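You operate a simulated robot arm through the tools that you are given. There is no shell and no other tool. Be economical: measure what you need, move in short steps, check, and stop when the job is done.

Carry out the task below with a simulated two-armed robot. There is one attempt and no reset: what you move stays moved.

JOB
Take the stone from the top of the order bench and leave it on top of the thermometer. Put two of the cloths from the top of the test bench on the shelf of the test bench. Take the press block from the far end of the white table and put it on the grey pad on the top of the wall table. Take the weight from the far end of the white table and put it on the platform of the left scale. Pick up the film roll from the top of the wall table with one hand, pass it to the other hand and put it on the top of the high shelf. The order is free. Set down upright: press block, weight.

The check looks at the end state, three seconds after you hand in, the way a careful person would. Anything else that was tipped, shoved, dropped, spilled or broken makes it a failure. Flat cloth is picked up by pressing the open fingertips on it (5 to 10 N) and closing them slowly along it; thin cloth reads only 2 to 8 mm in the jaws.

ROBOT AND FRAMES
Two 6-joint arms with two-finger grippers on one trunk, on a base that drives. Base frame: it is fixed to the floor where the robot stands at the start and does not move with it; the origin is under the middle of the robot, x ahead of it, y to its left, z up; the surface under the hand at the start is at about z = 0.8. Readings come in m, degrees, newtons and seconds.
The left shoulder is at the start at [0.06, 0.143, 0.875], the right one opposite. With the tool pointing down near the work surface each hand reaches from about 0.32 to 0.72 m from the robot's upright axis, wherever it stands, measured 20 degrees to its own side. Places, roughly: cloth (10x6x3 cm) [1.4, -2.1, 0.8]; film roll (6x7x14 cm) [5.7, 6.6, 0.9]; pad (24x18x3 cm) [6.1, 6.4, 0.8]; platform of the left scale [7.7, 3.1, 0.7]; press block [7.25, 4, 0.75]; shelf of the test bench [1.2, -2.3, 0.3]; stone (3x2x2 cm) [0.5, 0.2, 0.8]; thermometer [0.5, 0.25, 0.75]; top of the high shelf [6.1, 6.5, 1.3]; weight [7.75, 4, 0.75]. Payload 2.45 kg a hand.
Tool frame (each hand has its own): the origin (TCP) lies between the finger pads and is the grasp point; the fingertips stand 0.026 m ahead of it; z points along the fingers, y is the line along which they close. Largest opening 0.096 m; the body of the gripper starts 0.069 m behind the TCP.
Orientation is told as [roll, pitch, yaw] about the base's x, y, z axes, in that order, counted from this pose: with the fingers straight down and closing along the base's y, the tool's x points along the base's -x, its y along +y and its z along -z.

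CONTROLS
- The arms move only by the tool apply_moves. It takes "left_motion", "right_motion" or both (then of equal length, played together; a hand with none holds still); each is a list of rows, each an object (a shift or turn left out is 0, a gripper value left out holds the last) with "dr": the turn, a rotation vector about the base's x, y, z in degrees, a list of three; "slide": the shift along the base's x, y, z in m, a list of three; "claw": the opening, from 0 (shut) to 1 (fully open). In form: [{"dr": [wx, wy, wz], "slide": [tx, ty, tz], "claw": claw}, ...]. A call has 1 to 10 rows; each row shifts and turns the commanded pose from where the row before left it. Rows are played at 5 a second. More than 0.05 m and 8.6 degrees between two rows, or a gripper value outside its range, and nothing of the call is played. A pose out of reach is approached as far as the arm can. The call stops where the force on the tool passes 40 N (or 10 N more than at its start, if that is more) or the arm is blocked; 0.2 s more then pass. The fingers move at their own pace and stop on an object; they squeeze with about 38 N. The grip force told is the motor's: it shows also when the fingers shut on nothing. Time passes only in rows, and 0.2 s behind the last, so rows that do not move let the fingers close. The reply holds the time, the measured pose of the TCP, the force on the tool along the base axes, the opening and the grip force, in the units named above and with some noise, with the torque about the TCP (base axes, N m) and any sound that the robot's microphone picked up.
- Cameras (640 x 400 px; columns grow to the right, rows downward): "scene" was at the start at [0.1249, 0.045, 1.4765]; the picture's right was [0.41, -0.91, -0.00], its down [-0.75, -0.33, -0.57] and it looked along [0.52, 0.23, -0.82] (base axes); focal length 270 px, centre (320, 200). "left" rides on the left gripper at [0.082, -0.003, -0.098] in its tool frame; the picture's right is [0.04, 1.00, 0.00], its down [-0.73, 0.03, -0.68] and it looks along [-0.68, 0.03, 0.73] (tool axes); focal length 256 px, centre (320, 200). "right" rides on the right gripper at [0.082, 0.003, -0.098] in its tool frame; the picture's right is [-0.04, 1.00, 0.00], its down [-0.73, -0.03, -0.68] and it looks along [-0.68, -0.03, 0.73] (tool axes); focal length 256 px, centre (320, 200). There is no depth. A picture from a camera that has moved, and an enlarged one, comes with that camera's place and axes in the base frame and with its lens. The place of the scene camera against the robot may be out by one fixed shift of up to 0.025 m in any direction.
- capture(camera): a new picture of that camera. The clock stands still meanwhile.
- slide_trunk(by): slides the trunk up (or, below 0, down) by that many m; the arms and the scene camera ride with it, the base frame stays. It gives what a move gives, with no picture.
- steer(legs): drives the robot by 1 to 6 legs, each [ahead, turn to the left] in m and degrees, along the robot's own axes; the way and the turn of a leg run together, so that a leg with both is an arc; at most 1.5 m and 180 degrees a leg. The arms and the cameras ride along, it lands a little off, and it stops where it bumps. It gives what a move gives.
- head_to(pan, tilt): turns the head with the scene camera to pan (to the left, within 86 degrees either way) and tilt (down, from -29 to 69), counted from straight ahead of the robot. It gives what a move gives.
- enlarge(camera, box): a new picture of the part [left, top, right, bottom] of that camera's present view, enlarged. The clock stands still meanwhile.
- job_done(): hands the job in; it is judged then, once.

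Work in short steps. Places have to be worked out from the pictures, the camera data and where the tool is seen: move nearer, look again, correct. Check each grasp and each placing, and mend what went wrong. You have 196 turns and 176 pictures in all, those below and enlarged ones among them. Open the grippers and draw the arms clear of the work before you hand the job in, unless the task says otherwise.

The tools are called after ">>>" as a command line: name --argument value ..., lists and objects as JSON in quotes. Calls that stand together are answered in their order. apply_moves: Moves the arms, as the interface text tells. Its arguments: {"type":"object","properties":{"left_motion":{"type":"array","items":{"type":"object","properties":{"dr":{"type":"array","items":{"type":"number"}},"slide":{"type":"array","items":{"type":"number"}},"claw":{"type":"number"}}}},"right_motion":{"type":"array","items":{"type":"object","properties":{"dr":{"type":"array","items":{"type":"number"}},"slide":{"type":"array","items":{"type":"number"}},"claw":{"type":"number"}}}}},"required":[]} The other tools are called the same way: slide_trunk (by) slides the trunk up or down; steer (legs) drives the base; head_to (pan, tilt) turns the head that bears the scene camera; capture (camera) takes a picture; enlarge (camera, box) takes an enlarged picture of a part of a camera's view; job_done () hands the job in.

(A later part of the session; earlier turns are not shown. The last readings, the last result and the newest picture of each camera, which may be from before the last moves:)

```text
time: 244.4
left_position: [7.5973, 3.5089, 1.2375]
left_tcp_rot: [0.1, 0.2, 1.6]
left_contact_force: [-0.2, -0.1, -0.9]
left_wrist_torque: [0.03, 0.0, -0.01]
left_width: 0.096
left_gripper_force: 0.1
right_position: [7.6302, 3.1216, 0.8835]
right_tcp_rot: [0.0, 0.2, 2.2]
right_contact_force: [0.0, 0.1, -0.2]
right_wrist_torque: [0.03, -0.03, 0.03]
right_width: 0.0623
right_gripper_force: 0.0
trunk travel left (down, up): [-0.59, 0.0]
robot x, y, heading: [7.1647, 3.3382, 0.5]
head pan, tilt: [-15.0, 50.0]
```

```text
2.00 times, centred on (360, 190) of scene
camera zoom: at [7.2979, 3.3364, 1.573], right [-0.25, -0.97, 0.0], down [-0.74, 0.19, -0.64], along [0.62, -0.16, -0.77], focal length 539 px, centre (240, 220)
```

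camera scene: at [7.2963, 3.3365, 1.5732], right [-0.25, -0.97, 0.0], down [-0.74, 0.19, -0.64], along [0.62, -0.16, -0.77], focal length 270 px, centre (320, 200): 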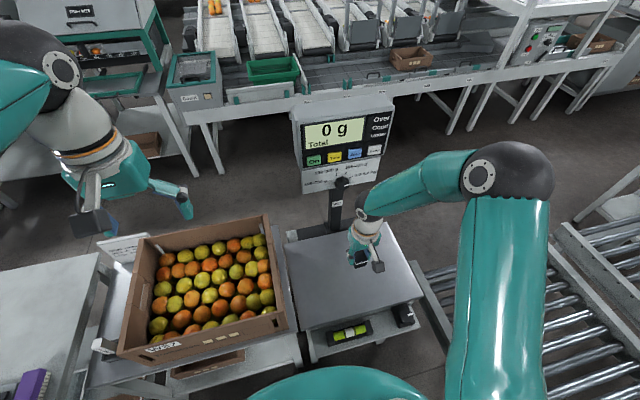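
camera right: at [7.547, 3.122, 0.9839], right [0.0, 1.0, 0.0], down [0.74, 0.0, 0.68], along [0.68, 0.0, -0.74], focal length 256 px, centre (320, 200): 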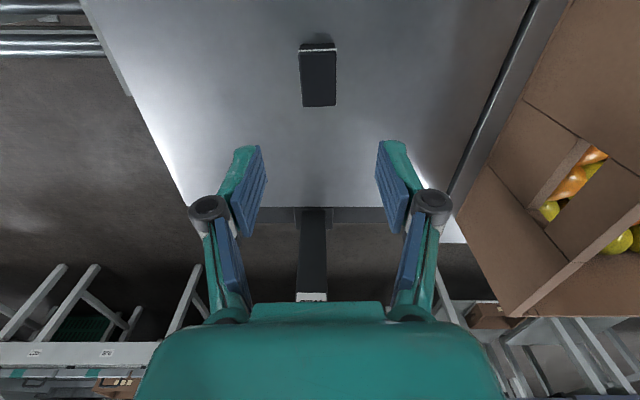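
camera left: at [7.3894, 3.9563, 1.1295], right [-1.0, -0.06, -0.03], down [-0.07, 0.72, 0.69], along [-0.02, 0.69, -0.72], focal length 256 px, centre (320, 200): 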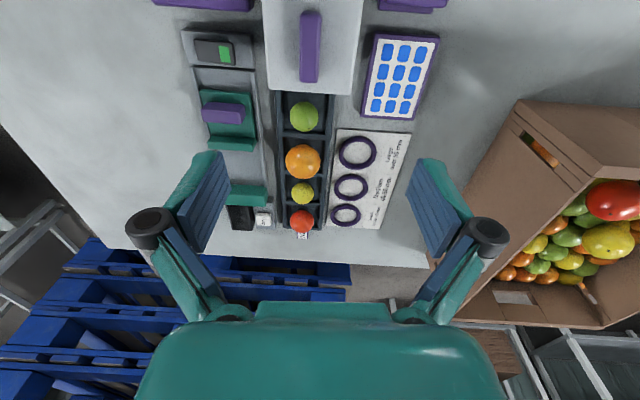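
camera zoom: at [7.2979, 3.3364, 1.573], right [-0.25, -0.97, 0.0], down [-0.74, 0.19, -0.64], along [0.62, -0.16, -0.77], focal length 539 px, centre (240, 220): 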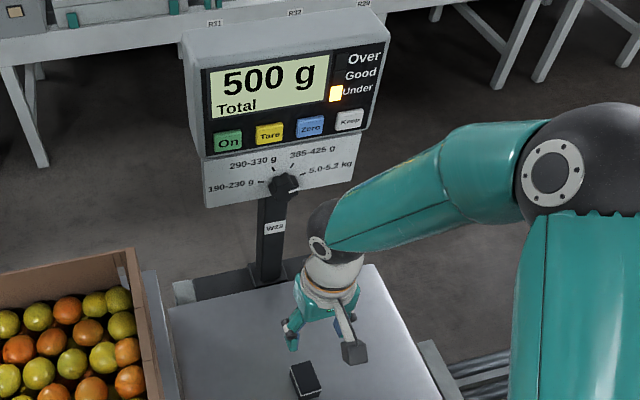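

Weight upright, scale reads 500 g. Raise the right hand and return to the white table for the press block.

>>> apply_moves --right_motion '[{"slide": [0, 0, 0.045]}, {"slide": [0, 0, 0.045]}, {"slide": [0, 0, 0.045]}, {"slide": [0, 0, 0.045]}, {"slide": [0, 0, 0.045]}, {"slide": [0, 0, 0.045]}, {"slide": [-0.02, 0, 0.045]}, {"slide": [-0.03, 0, 0.035], "claw": 1}, {"slide": [-0.03, 0, 0]}]'

>>> steer --legs '[[0, 58]]'

>>> steer --legs '[[0, 13], [0.25, 14]]'

>>> capture --camera "right"

```text
time: 246.4
left_position: [7.5955, 3.5087, 1.238]
left_tcp_rot: [0.2, 0.1, 1.6]
left_contact_force: [0.8, 1.0, -0.2]
left_wrist_torque: [0.01, -0.02, -0.03]
left_width: 0.096
left_gripper_force: 0.1
right_position: [7.5459, 3.1186, 1.2344]
right_tcp_rot: [0.1, 0.1, 2.3]
right_contact_force: [-1.2, -0.6, 0.3]
right_wrist_torque: [0.01, -0.04, -0.02]
right_width: 0.0961
right_gripper_force: 0.1
trunk travel left (down, up): [-0.59, 0.0]
robot x, y, heading: [7.1625, 3.3388, 0.4]
head pan, tilt: [-15.0, 50.0]
```

```text
time: 249.6
left_position: [7.2531, 3.7979, 1.239]
left_tcp_rot: [0.1, 0.1, 59.3]
left_contact_force: [-0.1, 0.4, 0.0]
left_wrist_torque: [-0.03, -0.03, -0.03]
left_width: 0.0961
left_gripper_force: 0.2
right_position: [7.5556, 3.5474, 1.2346]
right_tcp_rot: [0.0, 0.0, 59.7]
right_contact_force: [0.7, -0.1, 0.7]
right_wrist_torque: [-0.04, -0.06, -0.02]
right_width: 0.0957
right_gripper_force: 0.1
trunk travel left (down, up): [-0.59, 0.0]
robot x, y, heading: [7.1797, 3.3355, 57.7]
head pan, tilt: [-15.0, 50.0]
```

```text
time: 252.3
left_position: [7.0956, 4.0312, 1.2377]
left_tcp_rot: [0.2, 0.1, 85.5]
left_contact_force: [-0.3, 0.9, 0.5]
left_wrist_torque: [-0.06, -0.03, 0.02]
left_width: 0.0961
left_gripper_force: 0.0
right_position: [7.4774, 3.9422, 1.2341]
right_tcp_rot: [0.0, 0.0, 86.1]
right_contact_force: [0.1, 0.2, 0.2]
right_wrist_torque: [-0.05, -0.04, -0.02]
right_width: 0.0959
right_gripper_force: 0.0
trunk travel left (down, up): [-0.59, 0.0]
robot x, y, heading: [7.2366, 3.5782, 84.1]
head pan, tilt: [-15.0, 50.0]
```

```text
91 pictures are left
camera right: at [7.4675, 3.8614, 1.3342], right [-0.99, 0.11, 0.0], down [0.08, 0.73, 0.68], along [0.07, 0.67, -0.74], focal length 256 px, centre (320, 200)
```

right: 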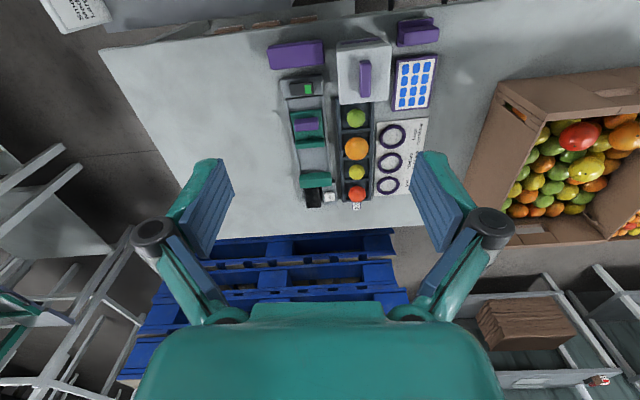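

Handle at about [7.404,4.015]. Move the right hand above it, yaw +8° to match the block.

>>> apply_moves --right_motion '[{"slide": [-0.02, 0.02, -0.03], "dr": [0, 0, 4]}, {"slide": [-0.02, 0.02, -0.03], "dr": [0, 0, 4]}, {"slide": [-0.02, 0.02, -0.035]}, {"slide": [-0.013, 0.013, -0.04]}, {"slide": [0, 0, -0.04]}, {"slide": [0, 0, -0.04]}, {}]'

>>> capture --camera "right"

```text
time: 253.9
left_position: [7.0967, 4.0292, 1.24]
left_tcp_rot: [0.1, 0.0, 85.6]
left_contact_force: [0.7, 0.3, 0.1]
left_wrist_torque: [0.02, -0.01, 0.01]
left_width: 0.0961
left_gripper_force: 0.1
right_position: [7.4031, 4.0138, 1.0188]
right_tcp_rot: [0.0, -0.1, 94.0]
right_contact_force: [0.3, -0.4, 0.0]
right_wrist_torque: [0.01, 0.0, -0.03]
right_width: 0.0958
right_gripper_force: 0.1
trunk travel left (down, up): [-0.59, 0.0]
robot x, y, heading: [7.2348, 3.5815, 84.0]
head pan, tilt: [-15.0, 50.0]
```

```text
90 pictures are left
camera right: at [7.4048, 3.9338, 1.1179], right [-1.0, -0.03, 0.0], down [-0.02, 0.73, 0.68], along [-0.02, 0.68, -0.73], focal length 256 px, centre (320, 200)
```

right: 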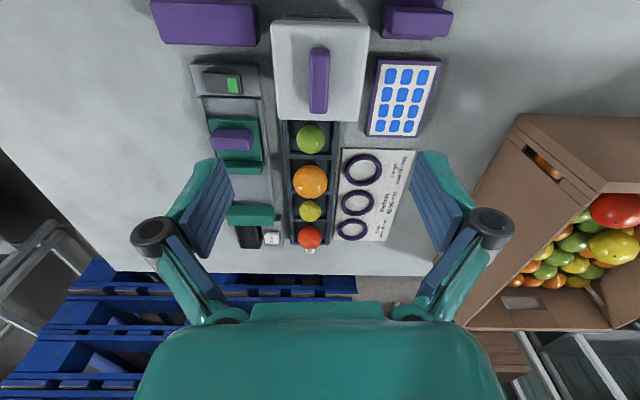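

Aligned. Descend with narrowed claw and look again.

>>> apply_moves --right_motion '[{"slide": [0.001, 0.002, -0.04], "claw": 0.55}, {"slide": [0, 0, -0.04]}, {"slide": [0, 0, -0.03]}, {}]'

>>> enlarge --camera "right" --box '[200, 30, 440, 180]'

```text
time: 254.9
left_position: [7.0966, 4.0287, 1.2403]
left_tcp_rot: [0.2, 0.1, 85.6]
left_contact_force: [-0.3, 0.0, 0.0]
left_wrist_torque: [0.03, -0.02, -0.01]
left_width: 0.0961
left_gripper_force: 0.1
right_position: [7.406, 4.0162, 0.9074]
right_tcp_rot: [-0.1, 0.0, 93.9]
right_contact_force: [0.1, 0.0, -0.3]
right_wrist_torque: [0.0, 0.0, -0.01]
right_width: 0.0531
right_gripper_force: 0.0
trunk travel left (down, up): [-0.59, 0.0]
robot x, y, heading: [7.2392, 3.579, 84.0]
head pan, tilt: [-15.0, 50.0]
```

```text
2.67 times, centred on (320, 105) of right
camera zoom: at [7.4068, 3.9351, 1.0076], right [-1.0, -0.03, 0.0], down [-0.02, 0.73, 0.68], along [-0.02, 0.68, -0.73], focal length 683 px, centre (320, 453)
```

zoom: 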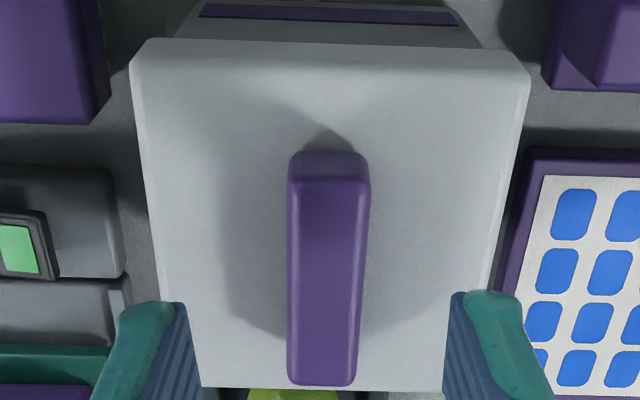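

Handle top ≈0.86, block top ≈0.845. Descend until the tips nearly touch the block.

>>> apply_moves --right_motion '[{"slide": [0, 0.001, -0.015]}, {"slide": [0, 0, -0.01]}, {"slide": [0, 0, -0.005]}, {}]'

>>> enlarge --camera "right" --box '[200, 60, 440, 210]'

```text
time: 255.9
left_position: [7.0959, 4.0303, 1.2397]
left_tcp_rot: [0.2, 0.1, 85.6]
left_contact_force: [0.2, -0.4, 0.4]
left_wrist_torque: [-0.01, -0.02, 0.0]
left_width: 0.096
left_gripper_force: 0.0
right_position: [7.4051, 4.0172, 0.8795]
right_tcp_rot: [0.0, 0.1, 93.9]
right_contact_force: [0.1, 0.2, -0.4]
right_wrist_torque: [-0.02, 0.0, -0.01]
right_width: 0.0529
right_gripper_force: 0.1
trunk travel left (down, up): [-0.59, 0.0]
robot x, y, heading: [7.2323, 3.5763, 84.4]
head pan, tilt: [-15.0, 50.0]
```

```text
2.67 times, centred on (320, 135) of right
camera zoom: at [7.4065, 3.9357, 0.9791], right [-1.0, -0.03, 0.0], down [-0.02, 0.73, 0.68], along [-0.02, 0.68, -0.73], focal length 683 px, centre (320, 373)
```

zoom: 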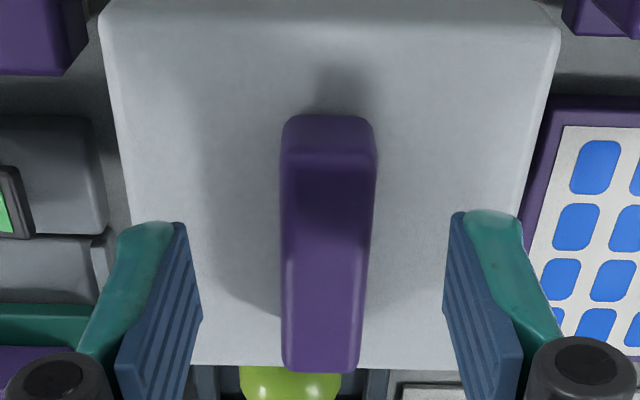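

Tips are at handle-top level; lower about 15 mm more, feeling for the block.

>>> apply_moves --right_motion '[{"slide": [0, 0, -0.006]}, {"slide": [0, 0, -0.004]}, {"slide": [0, 0, -0.003]}, {"slide": [0, 0, -0.002]}, {}]'

>>> enlarge --camera "right" --box '[200, 60, 440, 210]'

```text
time: 257.1
left_position: [7.0949, 4.03, 1.2406]
left_tcp_rot: [0.3, 0.0, 85.7]
left_contact_force: [0.0, -0.7, -0.3]
left_wrist_torque: [0.02, 0.01, 0.0]
left_width: 0.096
left_gripper_force: 0.0
right_position: [7.4059, 4.0155, 0.8646]
right_tcp_rot: [0.0, 0.1, 94.0]
right_contact_force: [-0.3, 0.5, -0.1]
right_wrist_torque: [0.01, 0.05, 0.01]
right_width: 0.0526
right_gripper_force: 0.1
trunk travel left (down, up): [-0.59, 0.0]
robot x, y, heading: [7.2353, 3.5824, 83.9]
head pan, tilt: [-15.0, 50.0]
```

```text
2.67 times, centred on (320, 135) of right
camera zoom: at [7.407, 3.9351, 0.9646], right [-1.0, -0.03, 0.0], down [-0.02, 0.73, 0.68], along [-0.02, 0.68, -0.74], focal length 683 px, centre (320, 373)
```

zoom: 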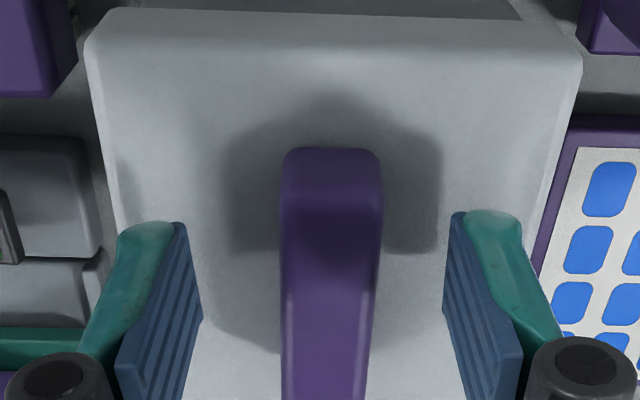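

Lower 5 mm more and close on the handle.

>>> apply_moves --right_motion '[{"slide": [0, 0.001, -0.003]}, {"slide": [0, 0, -0.003]}, {"claw": 0.35}, {"claw": 0.2}, {"claw": 0.05}, {"claw": 0}, {}]'

>>> enlarge --camera "right" --box '[200, 60, 440, 210]'

```text
time: 258.8
left_position: [7.0945, 4.0305, 1.2406]
left_tcp_rot: [0.0, 0.1, 85.6]
left_contact_force: [0.4, -0.2, 0.3]
left_wrist_torque: [-0.02, -0.03, 0.03]
left_width: 0.0961
left_gripper_force: 0.0
right_position: [7.4055, 4.016, 0.8593]
right_tcp_rot: [0.1, 0.1, 94.0]
right_contact_force: [-7.8, -3.3, 2.3]
right_wrist_torque: [-0.1, 0.29, -0.41]
right_width: 0.0189
right_gripper_force: 37.9
trunk travel left (down, up): [-0.59, 0.0]
robot x, y, heading: [7.2345, 3.5825, 84.4]
head pan, tilt: [-15.0, 50.0]
```

```text
2.67 times, centred on (320, 135) of right
camera zoom: at [7.4066, 3.9357, 0.9591], right [-1.0, -0.03, 0.0], down [-0.02, 0.73, 0.68], along [-0.02, 0.68, -0.74], focal length 683 px, centre (320, 373)
```

zoom: 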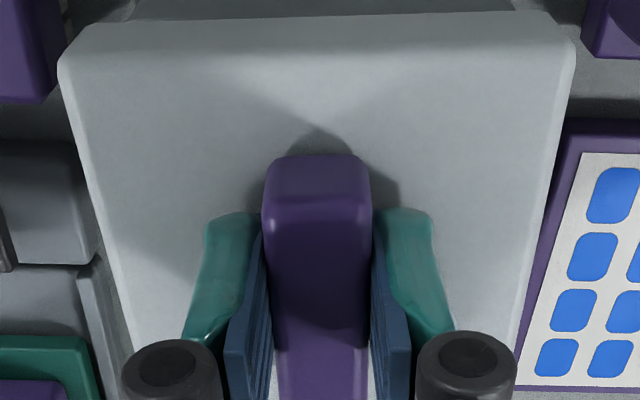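

Handle gripped. Lift slowly and check the load.

>>> apply_moves --right_motion '[{"slide": [0, 0, 0.01]}, {"slide": [0, 0, 0.015]}, {"slide": [0, 0, 0.02]}, {}]'

>>> capture --camera "right"

```text
time: 259.8
left_position: [7.095, 4.0303, 1.2384]
left_tcp_rot: [0.3, 0.1, 85.6]
left_contact_force: [-0.2, -0.1, 0.2]
left_wrist_torque: [0.0, 0.01, -0.02]
left_width: 0.096
left_gripper_force: 0.1
right_position: [7.4075, 4.0169, 0.9043]
right_tcp_rot: [0.0, 0.1, 94.0]
right_contact_force: [0.6, 0.9, -0.6]
right_wrist_torque: [-0.02, -0.01, 0.0]
right_width: 0.0192
right_gripper_force: 37.6
trunk travel left (down, up): [-0.59, 0.0]
robot x, y, heading: [7.2349, 3.5798, 84.2]
head pan, tilt: [-15.0, 50.0]
```

```text
85 pictures are left
camera right: at [7.4084, 3.9359, 1.0042], right [-1.0, -0.03, 0.0], down [-0.02, 0.74, 0.68], along [-0.02, 0.68, -0.74], focal length 256 px, centre (320, 200)
```

right: 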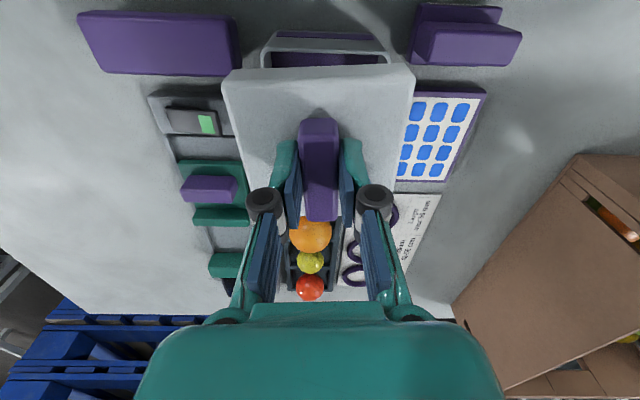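

That was only a lid (no load, open box below) — not the press block. Put it straight back down.

>>> apply_moves --right_motion '[{"slide": [-0.001, 0, -0.02]}, {"slide": [-0.001, -0.001, -0.015]}, {"slide": [0, 0, -0.005]}, {"slide": [0, 0, -0.004]}, {}]'

>>> capture --camera "right"

>>> enlarge --camera "scene" --box '[220, 150, 420, 310]'

```text
time: 260.9
left_position: [7.0956, 4.0296, 1.2391]
left_tcp_rot: [0.1, 0.1, 85.7]
left_contact_force: [-0.3, 0.1, 0.5]
left_wrist_torque: [0.01, -0.02, -0.02]
left_width: 0.0961
left_gripper_force: 0.2
right_position: [7.4044, 4.0152, 0.8605]
right_tcp_rot: [-0.1, -0.1, 93.9]
right_contact_force: [8.2, 5.9, 22.4]
right_wrist_torque: [-0.46, 0.06, -0.02]
right_width: 0.019
right_gripper_force: 38.2
trunk travel left (down, up): [-0.59, 0.0]
robot x, y, heading: [7.2398, 3.5816, 84.0]
head pan, tilt: [-15.0, 50.0]
```

```text
84 pictures are left
camera right: at [7.4064, 3.9349, 0.9606], right [-1.0, -0.03, 0.0], down [-0.02, 0.73, 0.68], along [-0.02, 0.68, -0.73], focal length 256 px, centre (320, 200)
```

right: 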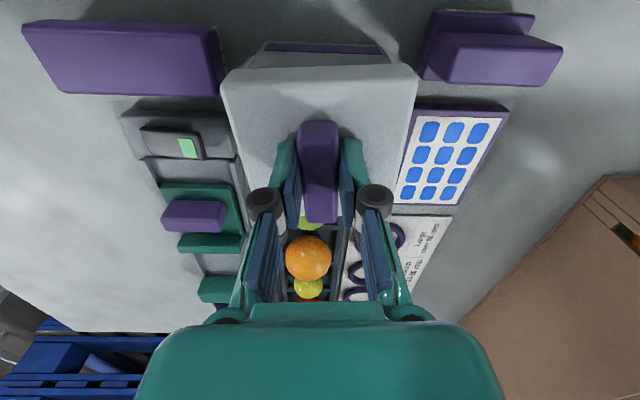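

```text
2.50 times, centred on (320, 230) of scene
camera zoom: at [7.2686, 3.7265, 1.5734], right [0.93, -0.36, 0.0], down [-0.27, -0.72, -0.64], along [0.23, 0.6, -0.77], focal length 674 px, centre (320, 125)
```

zoom: 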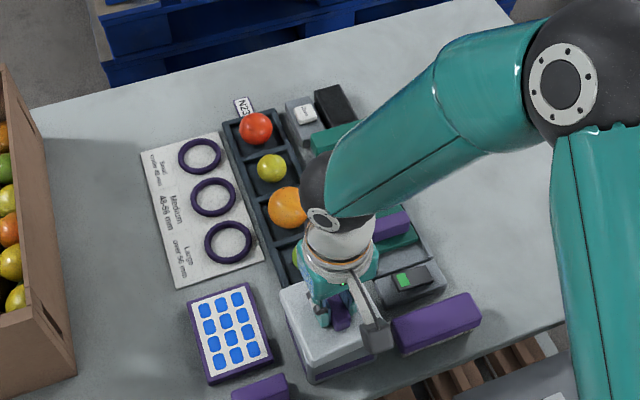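

Contact at the seated height. Ease off, open, and look at how the lid sits.

>>> apply_moves --right_motion '[{"slide": [0, 0, 0.002]}, {"claw": 0.3}, {"claw": 0.4}, {"claw": 0.5}, {}, {"slide": [0, 0, 0.03]}, {"slide": [0, 0, 0.045]}, {"slide": [0, 0, 0.045]}, {}]'

>>> enlarge --camera "right" --box '[160, 0, 480, 200]'

```text
time: 262.9
left_position: [7.095, 4.0308, 1.238]
left_tcp_rot: [0.2, 0.2, 85.6]
left_contact_force: [-0.2, 0.5, 0.4]
left_wrist_torque: [0.02, -0.01, 0.0]
left_width: 0.096
left_gripper_force: 0.1
right_position: [7.4055, 4.0168, 0.9811]
right_tcp_rot: [0.2, 0.0, 94.0]
right_contact_force: [0.5, -0.2, -0.2]
right_wrist_torque: [-0.01, 0.0, 0.0]
right_width: 0.0479
right_gripper_force: 0.1
trunk travel left (down, up): [-0.59, 0.0]
robot x, y, heading: [7.2311, 3.5789, 84.3]
head pan, tilt: [-15.0, 50.0]
```

```text
2.00 times, centred on (320, 100) of right
camera zoom: at [7.4057, 3.9362, 1.0806], right [-1.0, -0.03, 0.0], down [-0.02, 0.74, 0.68], along [-0.02, 0.68, -0.74], focal length 512 px, centre (320, 400)
```

zoom: 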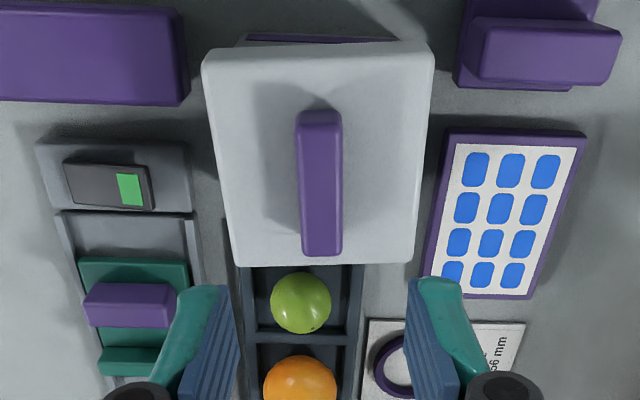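

Lid is seated. Move the right arm away and inspect the purple blocks from the scene camera.

>>> apply_moves --right_motion '[{"slide": [0.03, 0, 0.035]}, {"slide": [0.03, 0, 0.035]}, {"slide": [0.03, 0, 0.035]}, {"slide": [0.03, 0, 0.035]}, {"slide": [0.04, 0, 0.03]}, {"slide": [0.04, 0, 0.03]}, {"slide": [0.04, 0, 0]}]'

>>> enlarge --camera "scene" --box '[240, 190, 440, 315]'

>>> capture --camera "left"

```text
time: 264.6
left_position: [7.0967, 4.0289, 1.2401]
left_tcp_rot: [0.2, 0.1, 85.6]
left_contact_force: [-0.2, -0.5, -1.4]
left_wrist_torque: [-0.04, 0.05, -0.01]
left_width: 0.0958
left_gripper_force: 0.0
right_position: [7.6441, 4.0172, 1.1825]
right_tcp_rot: [0.1, 0.1, 94.1]
right_contact_force: [0.6, -0.2, 0.0]
right_wrist_torque: [0.01, 0.02, 0.02]
right_width: 0.0479
right_gripper_force: 0.1
trunk travel left (down, up): [-0.59, 0.0]
robot x, y, heading: [7.2334, 3.5817, 84.0]
head pan, tilt: [-15.0, 50.0]
```

```text
3.20 times, centred on (340, 252) of scene
camera zoom: at [7.2697, 3.7277, 1.5731], right [0.93, -0.36, 0.0], down [-0.27, -0.72, -0.64], along [0.23, 0.6, -0.77], focal length 863 px, centre (256, 32)
```

zoom: 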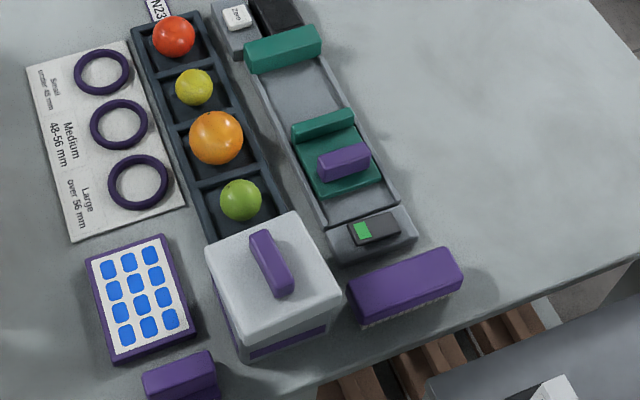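

```text
80 pictures are left
camera left: at [7.0957, 3.9505, 1.3386], right [-1.0, 0.04, 0.0], down [0.03, 0.74, 0.68], along [0.02, 0.68, -0.74], focal length 256 px, centre (320, 200)
```

left: 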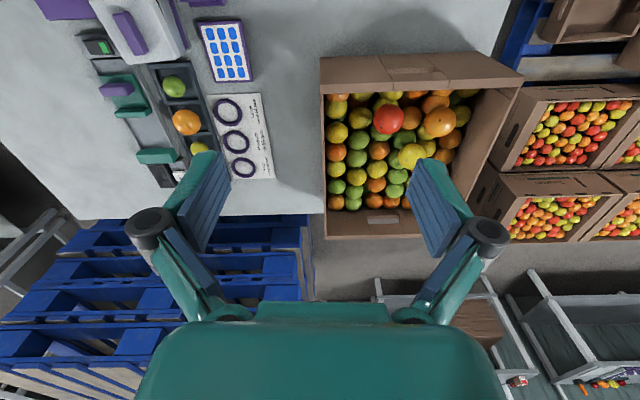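

The small stepped purple block at about [7.30,3.97] fits "press block [7.25,4]" best (a stamp-like block). Bring the right hand over it for a close look.

>>> apply_moves --right_motion '[{"slide": [-0.042, -0.004, 0], "claw": 1}, {"slide": [-0.042, -0.004, 0]}, {"slide": [-0.042, -0.004, 0]}, {"slide": [-0.042, -0.004, 0]}, {"slide": [-0.042, -0.004, 0]}, {"slide": [-0.042, -0.004, 0]}, {"slide": [-0.042, -0.004, -0.02]}, {"slide": [-0.042, -0.004, -0.02]}, {"slide": [0, 0, -0.04]}, {"slide": [0, 0, -0.04]}]'

>>> capture --camera "right"

```text
time: 266.8
left_position: [7.0945, 4.031, 1.2388]
left_tcp_rot: [0.1, 0.2, 85.6]
left_contact_force: [-0.1, 0.1, 0.3]
left_wrist_torque: [-0.01, -0.04, -0.01]
left_width: 0.0959
left_gripper_force: 0.0
right_position: [7.3061, 3.9842, 1.0605]
right_tcp_rot: [-0.1, 0.1, 93.9]
right_contact_force: [-0.1, 0.3, -0.1]
right_wrist_torque: [-0.02, 0.0, 0.02]
right_width: 0.0958
right_gripper_force: 0.0
trunk travel left (down, up): [-0.59, 0.0]
robot x, y, heading: [7.2344, 3.5794, 84.3]
head pan, tilt: [-15.0, 50.0]
```

```text
79 pictures are left
camera right: at [7.308, 3.9033, 1.1608], right [-1.0, -0.03, 0.0], down [-0.02, 0.73, 0.68], along [-0.02, 0.68, -0.74], focal length 256 px, centre (320, 200)
```

right: 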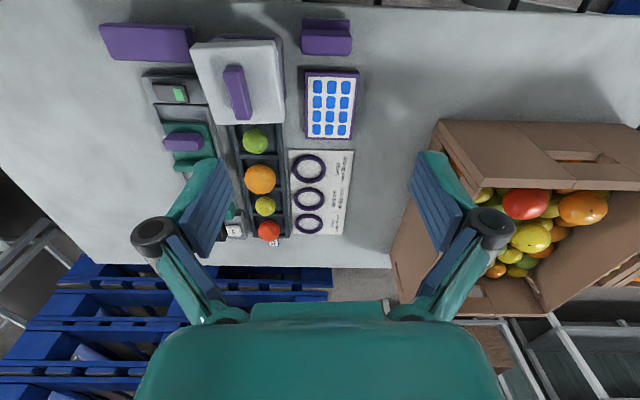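

>>> enlarge --camera "right" --box '[180, 0, 380, 125]'

```text
3.20 times, centred on (280, 62) of right
camera zoom: at [7.308, 3.9033, 1.1608], right [-1.0, -0.03, 0.0], down [-0.02, 0.73, 0.68], along [-0.02, 0.68, -0.74], focal length 819 px, centre (448, 640)
```

zoom: 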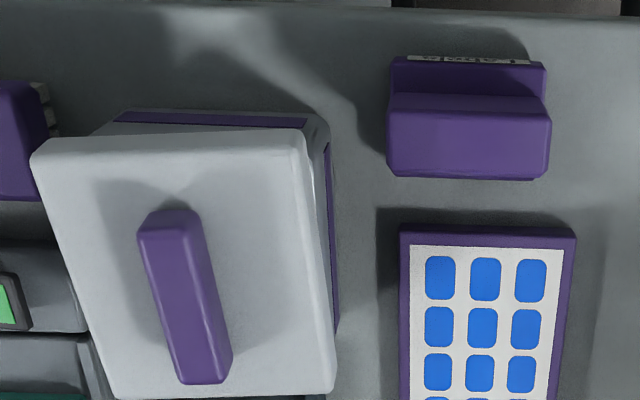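

The lid now sits about 6° turned relative to its box (it turned when I gripped it). I'll regrip and turn it back first.

>>> apply_moves --right_motion '[{"slide": [0.035, 0.01, 0], "claw": 0.5}, {"slide": [0.035, 0.011, 0]}, {"slide": [0.0285, 0.0105, 0]}, {"slide": [0, 0, -0.045]}, {"slide": [0, 0, -0.045]}, {"slide": [0, 0, -0.04]}, {"slide": [0, 0, -0.03]}, {"slide": [0, 0, -0.03]}, {}]'

>>> enlarge --camera "right" --box '[200, 30, 440, 180]'

```text
time: 268.8
left_position: [7.096, 4.0299, 1.2392]
left_tcp_rot: [0.2, 0.1, 85.6]
left_contact_force: [1.0, 0.1, 0.1]
left_wrist_torque: [0.02, -0.03, 0.03]
left_width: 0.0959
left_gripper_force: 0.1
right_position: [7.4048, 4.0157, 0.8723]
right_tcp_rot: [0.0, 0.0, 93.9]
right_contact_force: [0.8, 0.2, 0.1]
right_wrist_torque: [-0.02, 0.01, -0.03]
right_width: 0.0479
right_gripper_force: 0.1
trunk travel left (down, up): [-0.59, 0.0]
robot x, y, heading: [7.2357, 3.582, 84.1]
head pan, tilt: [-15.0, 50.0]
```

```text
2.67 times, centred on (320, 105) of right
camera zoom: at [7.4064, 3.9342, 0.9724], right [-1.0, -0.03, 0.0], down [-0.02, 0.73, 0.68], along [-0.02, 0.68, -0.73], focal length 683 px, centre (320, 453)
```

zoom: 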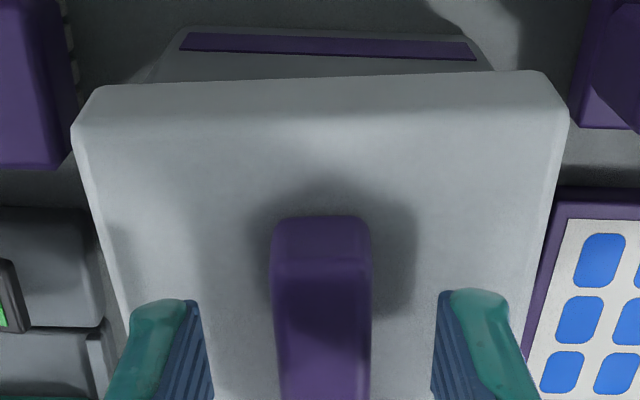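

Relative turn is about 4.8°. Grip, lift 4 mm, turn -4.8°, lower, release.

>>> apply_moves --right_motion '[{"slide": [0, 0, -0.007]}, {"slide": [0, 0, -0.005]}, {"claw": 0.3}, {"claw": 0.1}, {"claw": 0}, {}, {"slide": [0, 0, 0.004]}, {"dr": [0, 0, -2.4]}, {"dr": [0, 0, -2.4]}, {}]'

>>> enlarge --camera "right" --box '[200, 30, 440, 180]'

```text
time: 270.9
left_position: [7.0965, 4.0307, 1.2385]
left_tcp_rot: [0.2, 0.1, 85.6]
left_contact_force: [0.3, -0.5, -0.5]
left_wrist_torque: [-0.01, -0.02, 0.0]
left_width: 0.0962
left_gripper_force: 0.0
right_position: [7.4066, 4.0159, 0.8639]
right_tcp_rot: [0.0, 0.1, 89.1]
right_contact_force: [0.7, 0.7, -0.6]
right_wrist_torque: [0.01, 0.02, 0.0]
right_width: 0.0188
right_gripper_force: 38.4
trunk travel left (down, up): [-0.59, 0.0]
robot x, y, heading: [7.2317, 3.5807, 83.8]
head pan, tilt: [-15.0, 50.0]
```

```text
2.67 times, centred on (320, 105) of right
camera zoom: at [7.401, 3.9354, 0.9633], right [-1.0, 0.05, 0.0], down [0.04, 0.73, 0.68], along [0.04, 0.68, -0.74], focal length 683 px, centre (320, 453)
```

zoom: 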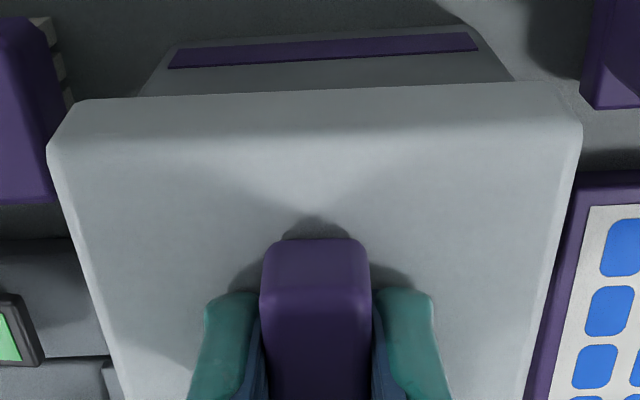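

Aligned now. Lower and release.

>>> apply_moves --right_motion '[{"slide": [-0.001, 0, -0.003]}, {"slide": [0, 0, -0.002]}, {}, {"claw": 0.3}, {"claw": 0.45}, {"claw": 0.5}, {"slide": [0, 0, 0.03]}, {"slide": [0, 0, 0.045]}, {"slide": [0, 0, 0.045]}, {}]'

>>> enlarge --camera "right" --box '[160, 0, 480, 200]'

```text
time: 273.1
left_position: [7.0958, 4.031, 1.2394]
left_tcp_rot: [0.2, 0.2, 85.7]
left_contact_force: [0.1, 0.8, 0.1]
left_wrist_torque: [-0.03, 0.0, -0.02]
left_width: 0.096
left_gripper_force: 0.0
right_position: [7.4053, 4.0174, 0.9788]
right_tcp_rot: [0.1, 0.1, 89.2]
right_contact_force: [-0.9, 0.0, 0.7]
right_wrist_torque: [-0.02, 0.0, 0.0]
right_width: 0.0478
right_gripper_force: 0.1
trunk travel left (down, up): [-0.59, 0.0]
robot x, y, heading: [7.2378, 3.5817, 84.0]
head pan, tilt: [-15.0, 50.0]
```

```text
2.00 times, centred on (320, 100) of right
camera zoom: at [7.3992, 3.9369, 1.0795], right [-1.0, 0.05, 0.0], down [0.04, 0.73, 0.68], along [0.04, 0.68, -0.74], focal length 512 px, centre (320, 400)
```

zoom: 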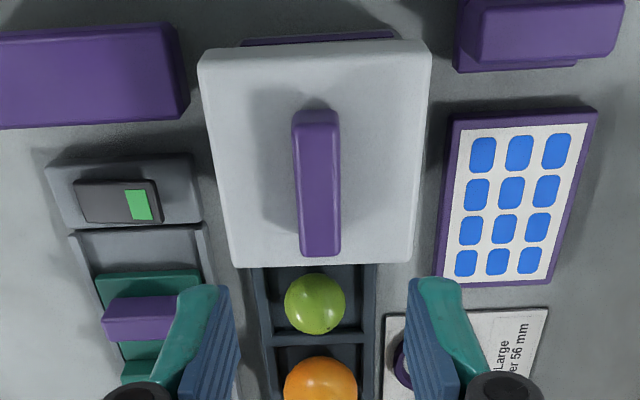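

Lid restored. Now the press block at about [7.30,3.976] (≈6 cm × 3 cm). I'll grip it across the 3 cm (along y), so rotate the right hand -88° while moving over.

>>> apply_moves --right_motion '[{"slide": [0, 0, 0.04], "dr": [0, 0, -8.5], "claw": 0.8}, {"slide": [0, 0, 0.04], "dr": [0, 0, -8.5]}, {"slide": [-0.02, -0.005, 0.02], "dr": [0, 0, -8.5]}, {"slide": [-0.02, -0.005, 0], "dr": [0, 0, -8.5]}, {"slide": [-0.02, -0.005, 0], "dr": [0, 0, -8.5]}, {"slide": [-0.02, -0.005, 0], "dr": [0, 0, -8.5]}, {"slide": [-0.02, -0.01, 0], "dr": [0, 0, -8.5]}, {"slide": [-0.005, -0.01, 0], "dr": [0, 0, -8.5]}, {"dr": [0, 0, -8.5]}, {"dr": [0, 0, -8.5]}]'

>>> capture --camera "right"

```text
time: 275.4
left_position: [7.0962, 4.0297, 1.2393]
left_tcp_rot: [0.2, 0.1, 85.5]
left_contact_force: [0.8, 0.6, 0.2]
left_wrist_torque: [0.03, -0.01, -0.02]
left_width: 0.096
left_gripper_force: 0.1
right_position: [7.3015, 3.9758, 1.0796]
right_tcp_rot: [0.0, 0.2, 4.1]
right_contact_force: [0.4, 0.4, -0.1]
right_wrist_torque: [-0.03, 0.0, -0.05]
right_width: 0.0768
right_gripper_force: 0.0
trunk travel left (down, up): [-0.59, 0.0]
robot x, y, heading: [7.2358, 3.5801, 83.9]
head pan, tilt: [-15.0, 50.0]
```

```text
74 pictures are left
camera right: at [7.2189, 3.974, 1.1787], right [-0.03, 1.0, 0.0], down [0.73, 0.02, 0.68], along [0.68, 0.02, -0.73], focal length 256 px, centre (320, 200)
```

right: 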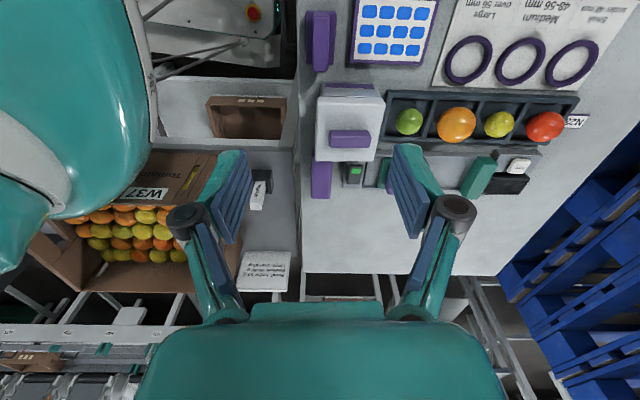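

Descend over the press block to z≈0.93 and view closely.

>>> apply_moves --right_motion '[{"slide": [-0.005, 0.002, -0.045], "dr": [0, 0, -2.5]}, {"slide": [0, 0, -0.045]}, {"slide": [0, 0, -0.045]}, {}]'

>>> enlarge --camera "right" --box '[200, 0, 440, 150]'

```text
time: 276.4
left_position: [7.0965, 4.0302, 1.2398]
left_tcp_rot: [0.3, 0.1, 85.5]
left_contact_force: [-0.5, 0.4, 0.0]
left_wrist_torque: [-0.01, 0.04, -0.02]
left_width: 0.0961
left_gripper_force: 0.1
right_position: [7.2992, 3.9753, 0.946]
right_tcp_rot: [0.0, 0.0, 1.7]
right_contact_force: [0.3, 0.6, 0.6]
right_wrist_torque: [0.01, -0.03, 0.0]
right_width: 0.0773
right_gripper_force: 0.1
trunk travel left (down, up): [-0.59, 0.0]
robot x, y, heading: [7.2366, 3.5818, 84.0]
head pan, tilt: [-15.0, 50.0]
```

```text
2.67 times, centred on (320, 75) of right
camera zoom: at [7.2156, 3.9785, 1.046], right [0.01, 1.0, 0.0], down [0.73, -0.01, 0.68], along [0.68, -0.01, -0.74], focal length 683 px, centre (320, 533)
```

zoom: 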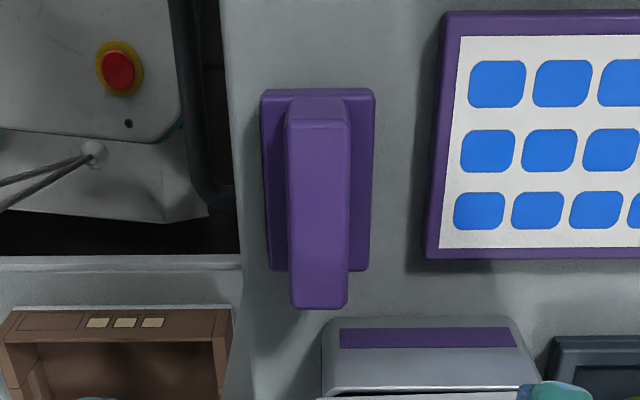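

It's a stamp: base plate with a central handle ridge along x — ideal for closing along y. Descend with claw at ~4.5 cm.

>>> apply_moves --right_motion '[{"slide": [-0.003, 0.002, -0.045], "claw": 0.48}, {"slide": [0, 0, -0.045]}, {"slide": [0, 0, -0.02]}, {}]'

>>> enlarge --camera "right" --box '[200, 40, 440, 190]'

```text
time: 277.4
left_position: [7.0956, 4.0301, 1.2391]
left_tcp_rot: [0.2, 0.2, 85.6]
left_contact_force: [-0.1, 0.8, 0.0]
left_wrist_torque: [0.01, -0.02, 0.02]
left_width: 0.0958
left_gripper_force: 0.1
right_position: [7.2931, 3.9801, 0.8346]
right_tcp_rot: [-0.1, 0.1, 1.7]
right_contact_force: [0.6, -0.3, 0.0]
right_wrist_torque: [0.01, -0.03, 0.0]
right_width: 0.0459
right_gripper_force: 0.1
trunk travel left (down, up): [-0.59, 0.0]
robot x, y, heading: [7.238, 3.5834, 84.4]
head pan, tilt: [-15.0, 50.0]
```

```text
2.67 times, centred on (320, 115) of right
camera zoom: at [7.2111, 3.9816, 0.9344], right [0.01, 1.0, 0.0], down [0.74, -0.01, 0.68], along [0.68, -0.01, -0.74], focal length 683 px, centre (320, 427)
```

zoom: 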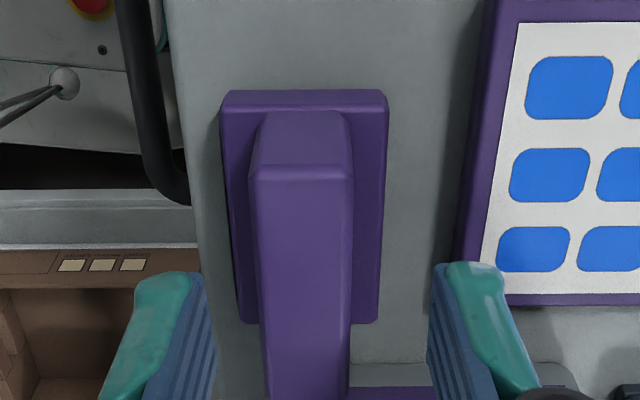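

Shift 3 mm, lower to straddle the handle, then close.

>>> apply_moves --right_motion '[{"slide": [0.002, -0.0035, -0.012]}, {"slide": [0, 0, -0.012]}, {"slide": [0, 0, -0.006]}, {}, {"claw": 0.35}, {"claw": 0.2}, {"claw": 0.05}, {"claw": 0}, {}]'

>>> enlarge --camera "right" --box '[200, 40, 440, 190]'

```text
time: 279.4
left_position: [7.0955, 4.0309, 1.2394]
left_tcp_rot: [0.2, 0.1, 85.6]
left_contact_force: [-0.1, -0.1, -0.4]
left_wrist_torque: [0.0, -0.01, 0.01]
left_width: 0.0962
left_gripper_force: 0.1
right_position: [7.2956, 3.9761, 0.803]
right_tcp_rot: [0.0, 0.1, 1.6]
right_contact_force: [-0.2, 0.1, -0.3]
right_wrist_torque: [0.01, 0.03, -0.02]
right_width: 0.0212
right_gripper_force: 37.9
trunk travel left (down, up): [-0.59, 0.0]
robot x, y, heading: [7.2368, 3.5813, 84.0]
head pan, tilt: [-15.0, 50.0]
```

```text
2.67 times, centred on (320, 115) of right
camera zoom: at [7.2129, 3.9776, 0.9036], right [0.01, 1.0, 0.0], down [0.73, -0.01, 0.68], along [0.68, -0.01, -0.73], focal length 683 px, centre (320, 427)
```

zoom: 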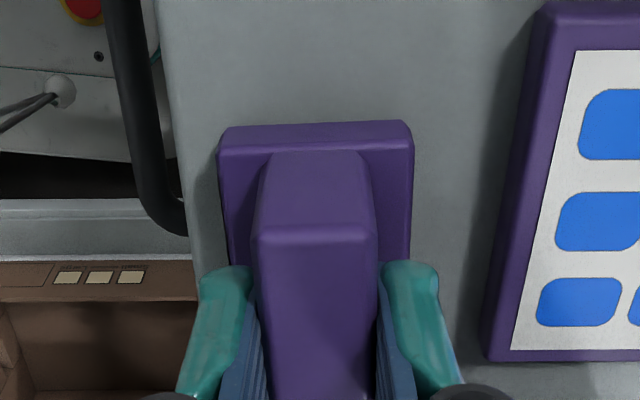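

Handle gripped at 21 mm. Lift.

>>> apply_moves --right_motion '[{"slide": [0, 0, 0.015]}, {"slide": [0, 0, 0.03]}, {"slide": [0, 0, 0.045]}, {"slide": [0, 0, 0.045]}, {"slide": [0, 0, 0.045]}, {"slide": [0, 0, 0.045]}, {"slide": [0, 0, 0.045]}, {"slide": [0, 0, 0.045]}, {"slide": [0, 0, 0.045]}, {"slide": [0, 0, 0.04]}]'

>>> capture --camera "right"

>>> enlarge --camera "scene" --box '[240, 190, 440, 315]'

```text
time: 281.6
left_position: [7.0967, 4.0289, 1.24]
left_tcp_rot: [0.2, 0.1, 85.6]
left_contact_force: [0.4, -0.4, -0.2]
left_wrist_torque: [0.01, 0.04, -0.01]
left_width: 0.0959
left_gripper_force: 0.0
right_position: [7.2966, 3.9755, 1.2017]
right_tcp_rot: [0.0, 0.0, 1.8]
right_contact_force: [-0.7, 0.6, -1.3]
right_wrist_torque: [0.0, 0.01, 0.05]
right_width: 0.0212
right_gripper_force: 38.0
trunk travel left (down, up): [-0.59, 0.0]
robot x, y, heading: [7.2367, 3.5786, 84.1]
head pan, tilt: [-15.0, 50.0]
```

```text
70 pictures are left
camera right: at [7.2129, 3.9767, 1.3016], right [0.01, 1.0, 0.0], down [0.73, -0.01, 0.68], along [0.68, -0.01, -0.73], focal length 256 px, centre (320, 200)
```

right: 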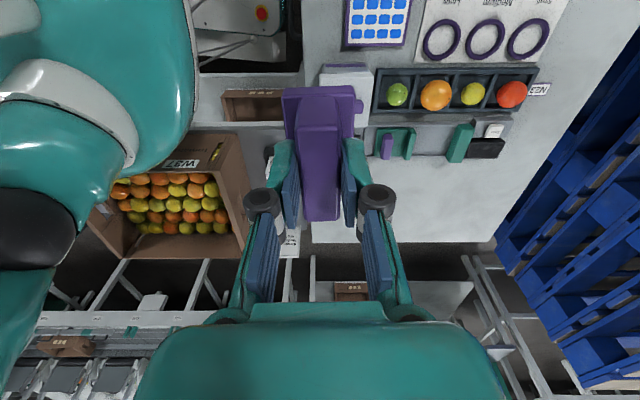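

```text
3.20 times, centred on (340, 252) of scene
camera zoom: at [7.2682, 3.7272, 1.5732], right [0.93, -0.36, 0.0], down [-0.27, -0.72, -0.64], along [0.23, 0.6, -0.77], focal length 863 px, centre (256, 32)
```

zoom: 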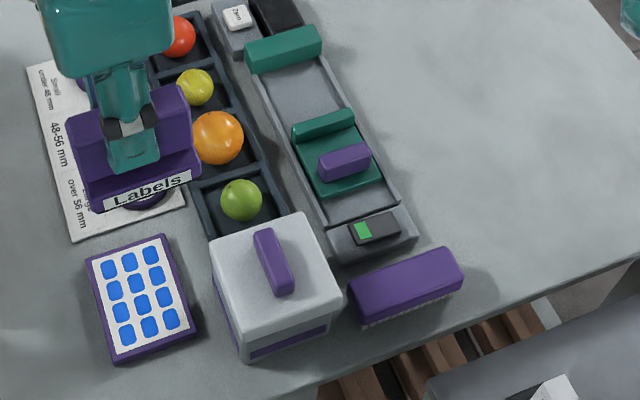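

It carries "Labels", and its spot matches "press block [7.25,4]" (the lidded box doesn't). Held upright. Now back out, turn east and reverse down the alley.

>>> steer --legs '[[-0.26, -14], [0, -13]]'

>>> steer --legs '[[0, -58]]'

```text
time: 284.3
left_position: [7.2568, 3.7928, 1.24]
left_tcp_rot: [0.3, 0.1, 58.6]
left_contact_force: [0.1, -0.3, 0.1]
left_wrist_torque: [-0.02, -0.03, 0.03]
left_width: 0.0959
left_gripper_force: 0.1
right_position: [7.4099, 3.6524, 1.2011]
right_tcp_rot: [0.1, 0.1, -25.3]
right_contact_force: [-0.7, -0.7, -1.3]
right_wrist_torque: [-0.01, -0.04, 0.02]
right_width: 0.0213
right_gripper_force: 38.0
trunk travel left (down, up): [-0.59, 0.0]
robot x, y, heading: [7.1677, 3.3333, 56.9]
head pan, tilt: [-15.0, 50.0]
```

```text
time: 287.6
left_position: [7.6055, 3.5021, 1.24]
left_tcp_rot: [0.2, 0.3, 0.6]
left_contact_force: [-0.2, 0.1, -0.3]
left_wrist_torque: [0.02, 0.0, -0.03]
left_width: 0.0959
left_gripper_force: 0.0
right_position: [7.5703, 3.2988, 1.2003]
right_tcp_rot: [0.0, 0.1, -83.2]
right_contact_force: [0.2, -0.4, -1.1]
right_wrist_torque: [0.0, -0.04, 0.03]
right_width: 0.0211
right_gripper_force: 38.0
trunk travel left (down, up): [-0.59, 0.0]
robot x, y, heading: [7.1691, 3.3727, -0.5]
head pan, tilt: [-15.0, 50.0]
```

Reverse 2.5 m to x≈4.65, then turn left and look toward the wall table.

>>> steer --legs '[[-1.25, 0], [-1.25, 0], [0, 65]]'

>>> head_to --pan -15 --tilt 22

>>> capture --camera "scene"

```text
time: 303.3
left_position: [4.741, 3.9048, 1.2402]
left_tcp_rot: [0.2, 0.1, 63.7]
left_contact_force: [0.1, -0.8, -0.1]
left_wrist_torque: [-0.02, 0.02, -0.01]
left_width: 0.0957
left_gripper_force: 0.3
right_position: [4.9069, 3.7795, 1.2022]
right_tcp_rot: [0.0, 0.1, -20.1]
right_contact_force: [0.6, 0.7, -1.5]
right_wrist_torque: [-0.02, 0.03, -0.02]
right_width: 0.021
right_gripper_force: 37.9
trunk travel left (down, up): [-0.59, 0.0]
robot x, y, heading: [4.6934, 3.4379, 62.7]
head pan, tilt: [-15.0, 50.0]
```

```text
time: 304.2
left_position: [4.7415, 3.9037, 1.2412]
left_tcp_rot: [0.2, 0.1, 63.8]
left_contact_force: [-0.5, -0.4, 0.3]
left_wrist_torque: [-0.01, 0.01, -0.01]
left_width: 0.0958
left_gripper_force: 0.1
right_position: [4.9057, 3.7785, 1.2026]
right_tcp_rot: [-0.1, 0.1, -20.2]
right_contact_force: [-0.3, 0.5, -0.6]
right_wrist_torque: [-0.02, 0.01, -0.02]
right_width: 0.0212
right_gripper_force: 37.7
trunk travel left (down, up): [-0.59, 0.0]
robot x, y, heading: [4.6955, 3.4379, 62.8]
head pan, tilt: [-15.0, 22.0]
```

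```text
68 pictures are left
camera scene: at [4.7866, 3.5744, 1.6154], right [0.74, -0.67, 0.0], down [-0.25, -0.28, -0.93], along [0.63, 0.68, -0.38], focal length 270 px, centre (320, 200)
```

scene: 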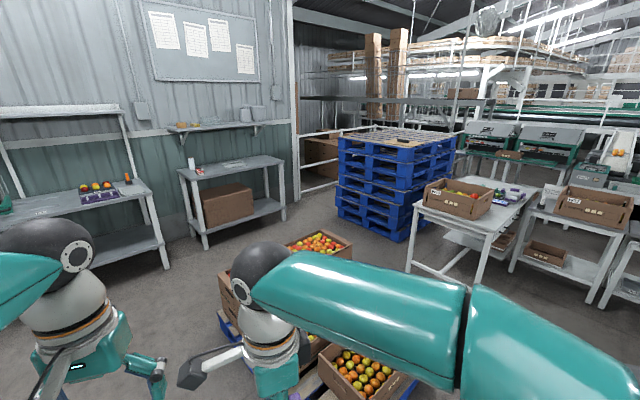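

Clear way north at x≈4.7. Drive to about (4.7,5.72), then turn east.

>>> steer --legs '[[0, 27], [1.14, 0], [1.14, 0]]'

>>> steer --legs '[[0, -60]]'

>>> capture --camera "scene"

```text
time: 317.1
left_position: [4.5288, 6.1541, 1.2407]
left_tcp_rot: [0.2, 0.1, 90.9]
left_contact_force: [-0.4, -0.1, -0.4]
left_wrist_torque: [-0.01, 0.0, 0.01]
left_width: 0.0959
left_gripper_force: 0.1
right_position: [4.7333, 6.1192, 1.2026]
right_tcp_rot: [-0.1, 0.1, 7.3]
right_contact_force: [0.0, 0.1, -1.5]
right_wrist_torque: [-0.03, 0.01, 0.0]
right_width: 0.0211
right_gripper_force: 37.8
trunk travel left (down, up): [-0.59, 0.0]
robot x, y, heading: [4.7048, 5.7201, 89.8]
head pan, tilt: [-15.0, 22.0]
```

```text
time: 320.6
left_position: [5.0072, 6.0814, 1.2402]
left_tcp_rot: [0.3, 0.0, 29.4]
left_contact_force: [0.2, -0.5, 0.3]
left_wrist_torque: [-0.01, 0.02, -0.01]
left_width: 0.0963
left_gripper_force: 0.1
right_position: [5.0732, 5.8861, 1.2038]
right_tcp_rot: [-0.1, 0.1, -54.5]
right_contact_force: [0.2, 0.2, -1.6]
right_wrist_torque: [0.0, 0.03, 0.01]
right_width: 0.0214
right_gripper_force: 38.1
trunk travel left (down, up): [-0.59, 0.0]
robot x, y, heading: [4.6899, 5.7564, 28.6]
head pan, tilt: [-15.0, 22.0]
```

```text
67 pictures are left
camera scene: at [4.8313, 5.8218, 1.6154], right [0.23, -0.97, 0.0], down [-0.36, -0.09, -0.93], along [0.9, 0.22, -0.38], focal length 270 px, centre (320, 200)
```

scene: 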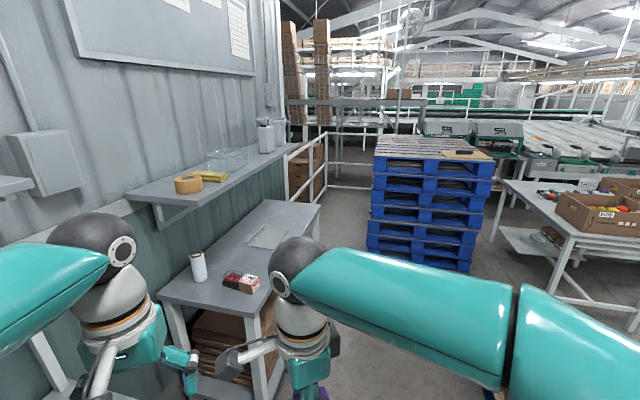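

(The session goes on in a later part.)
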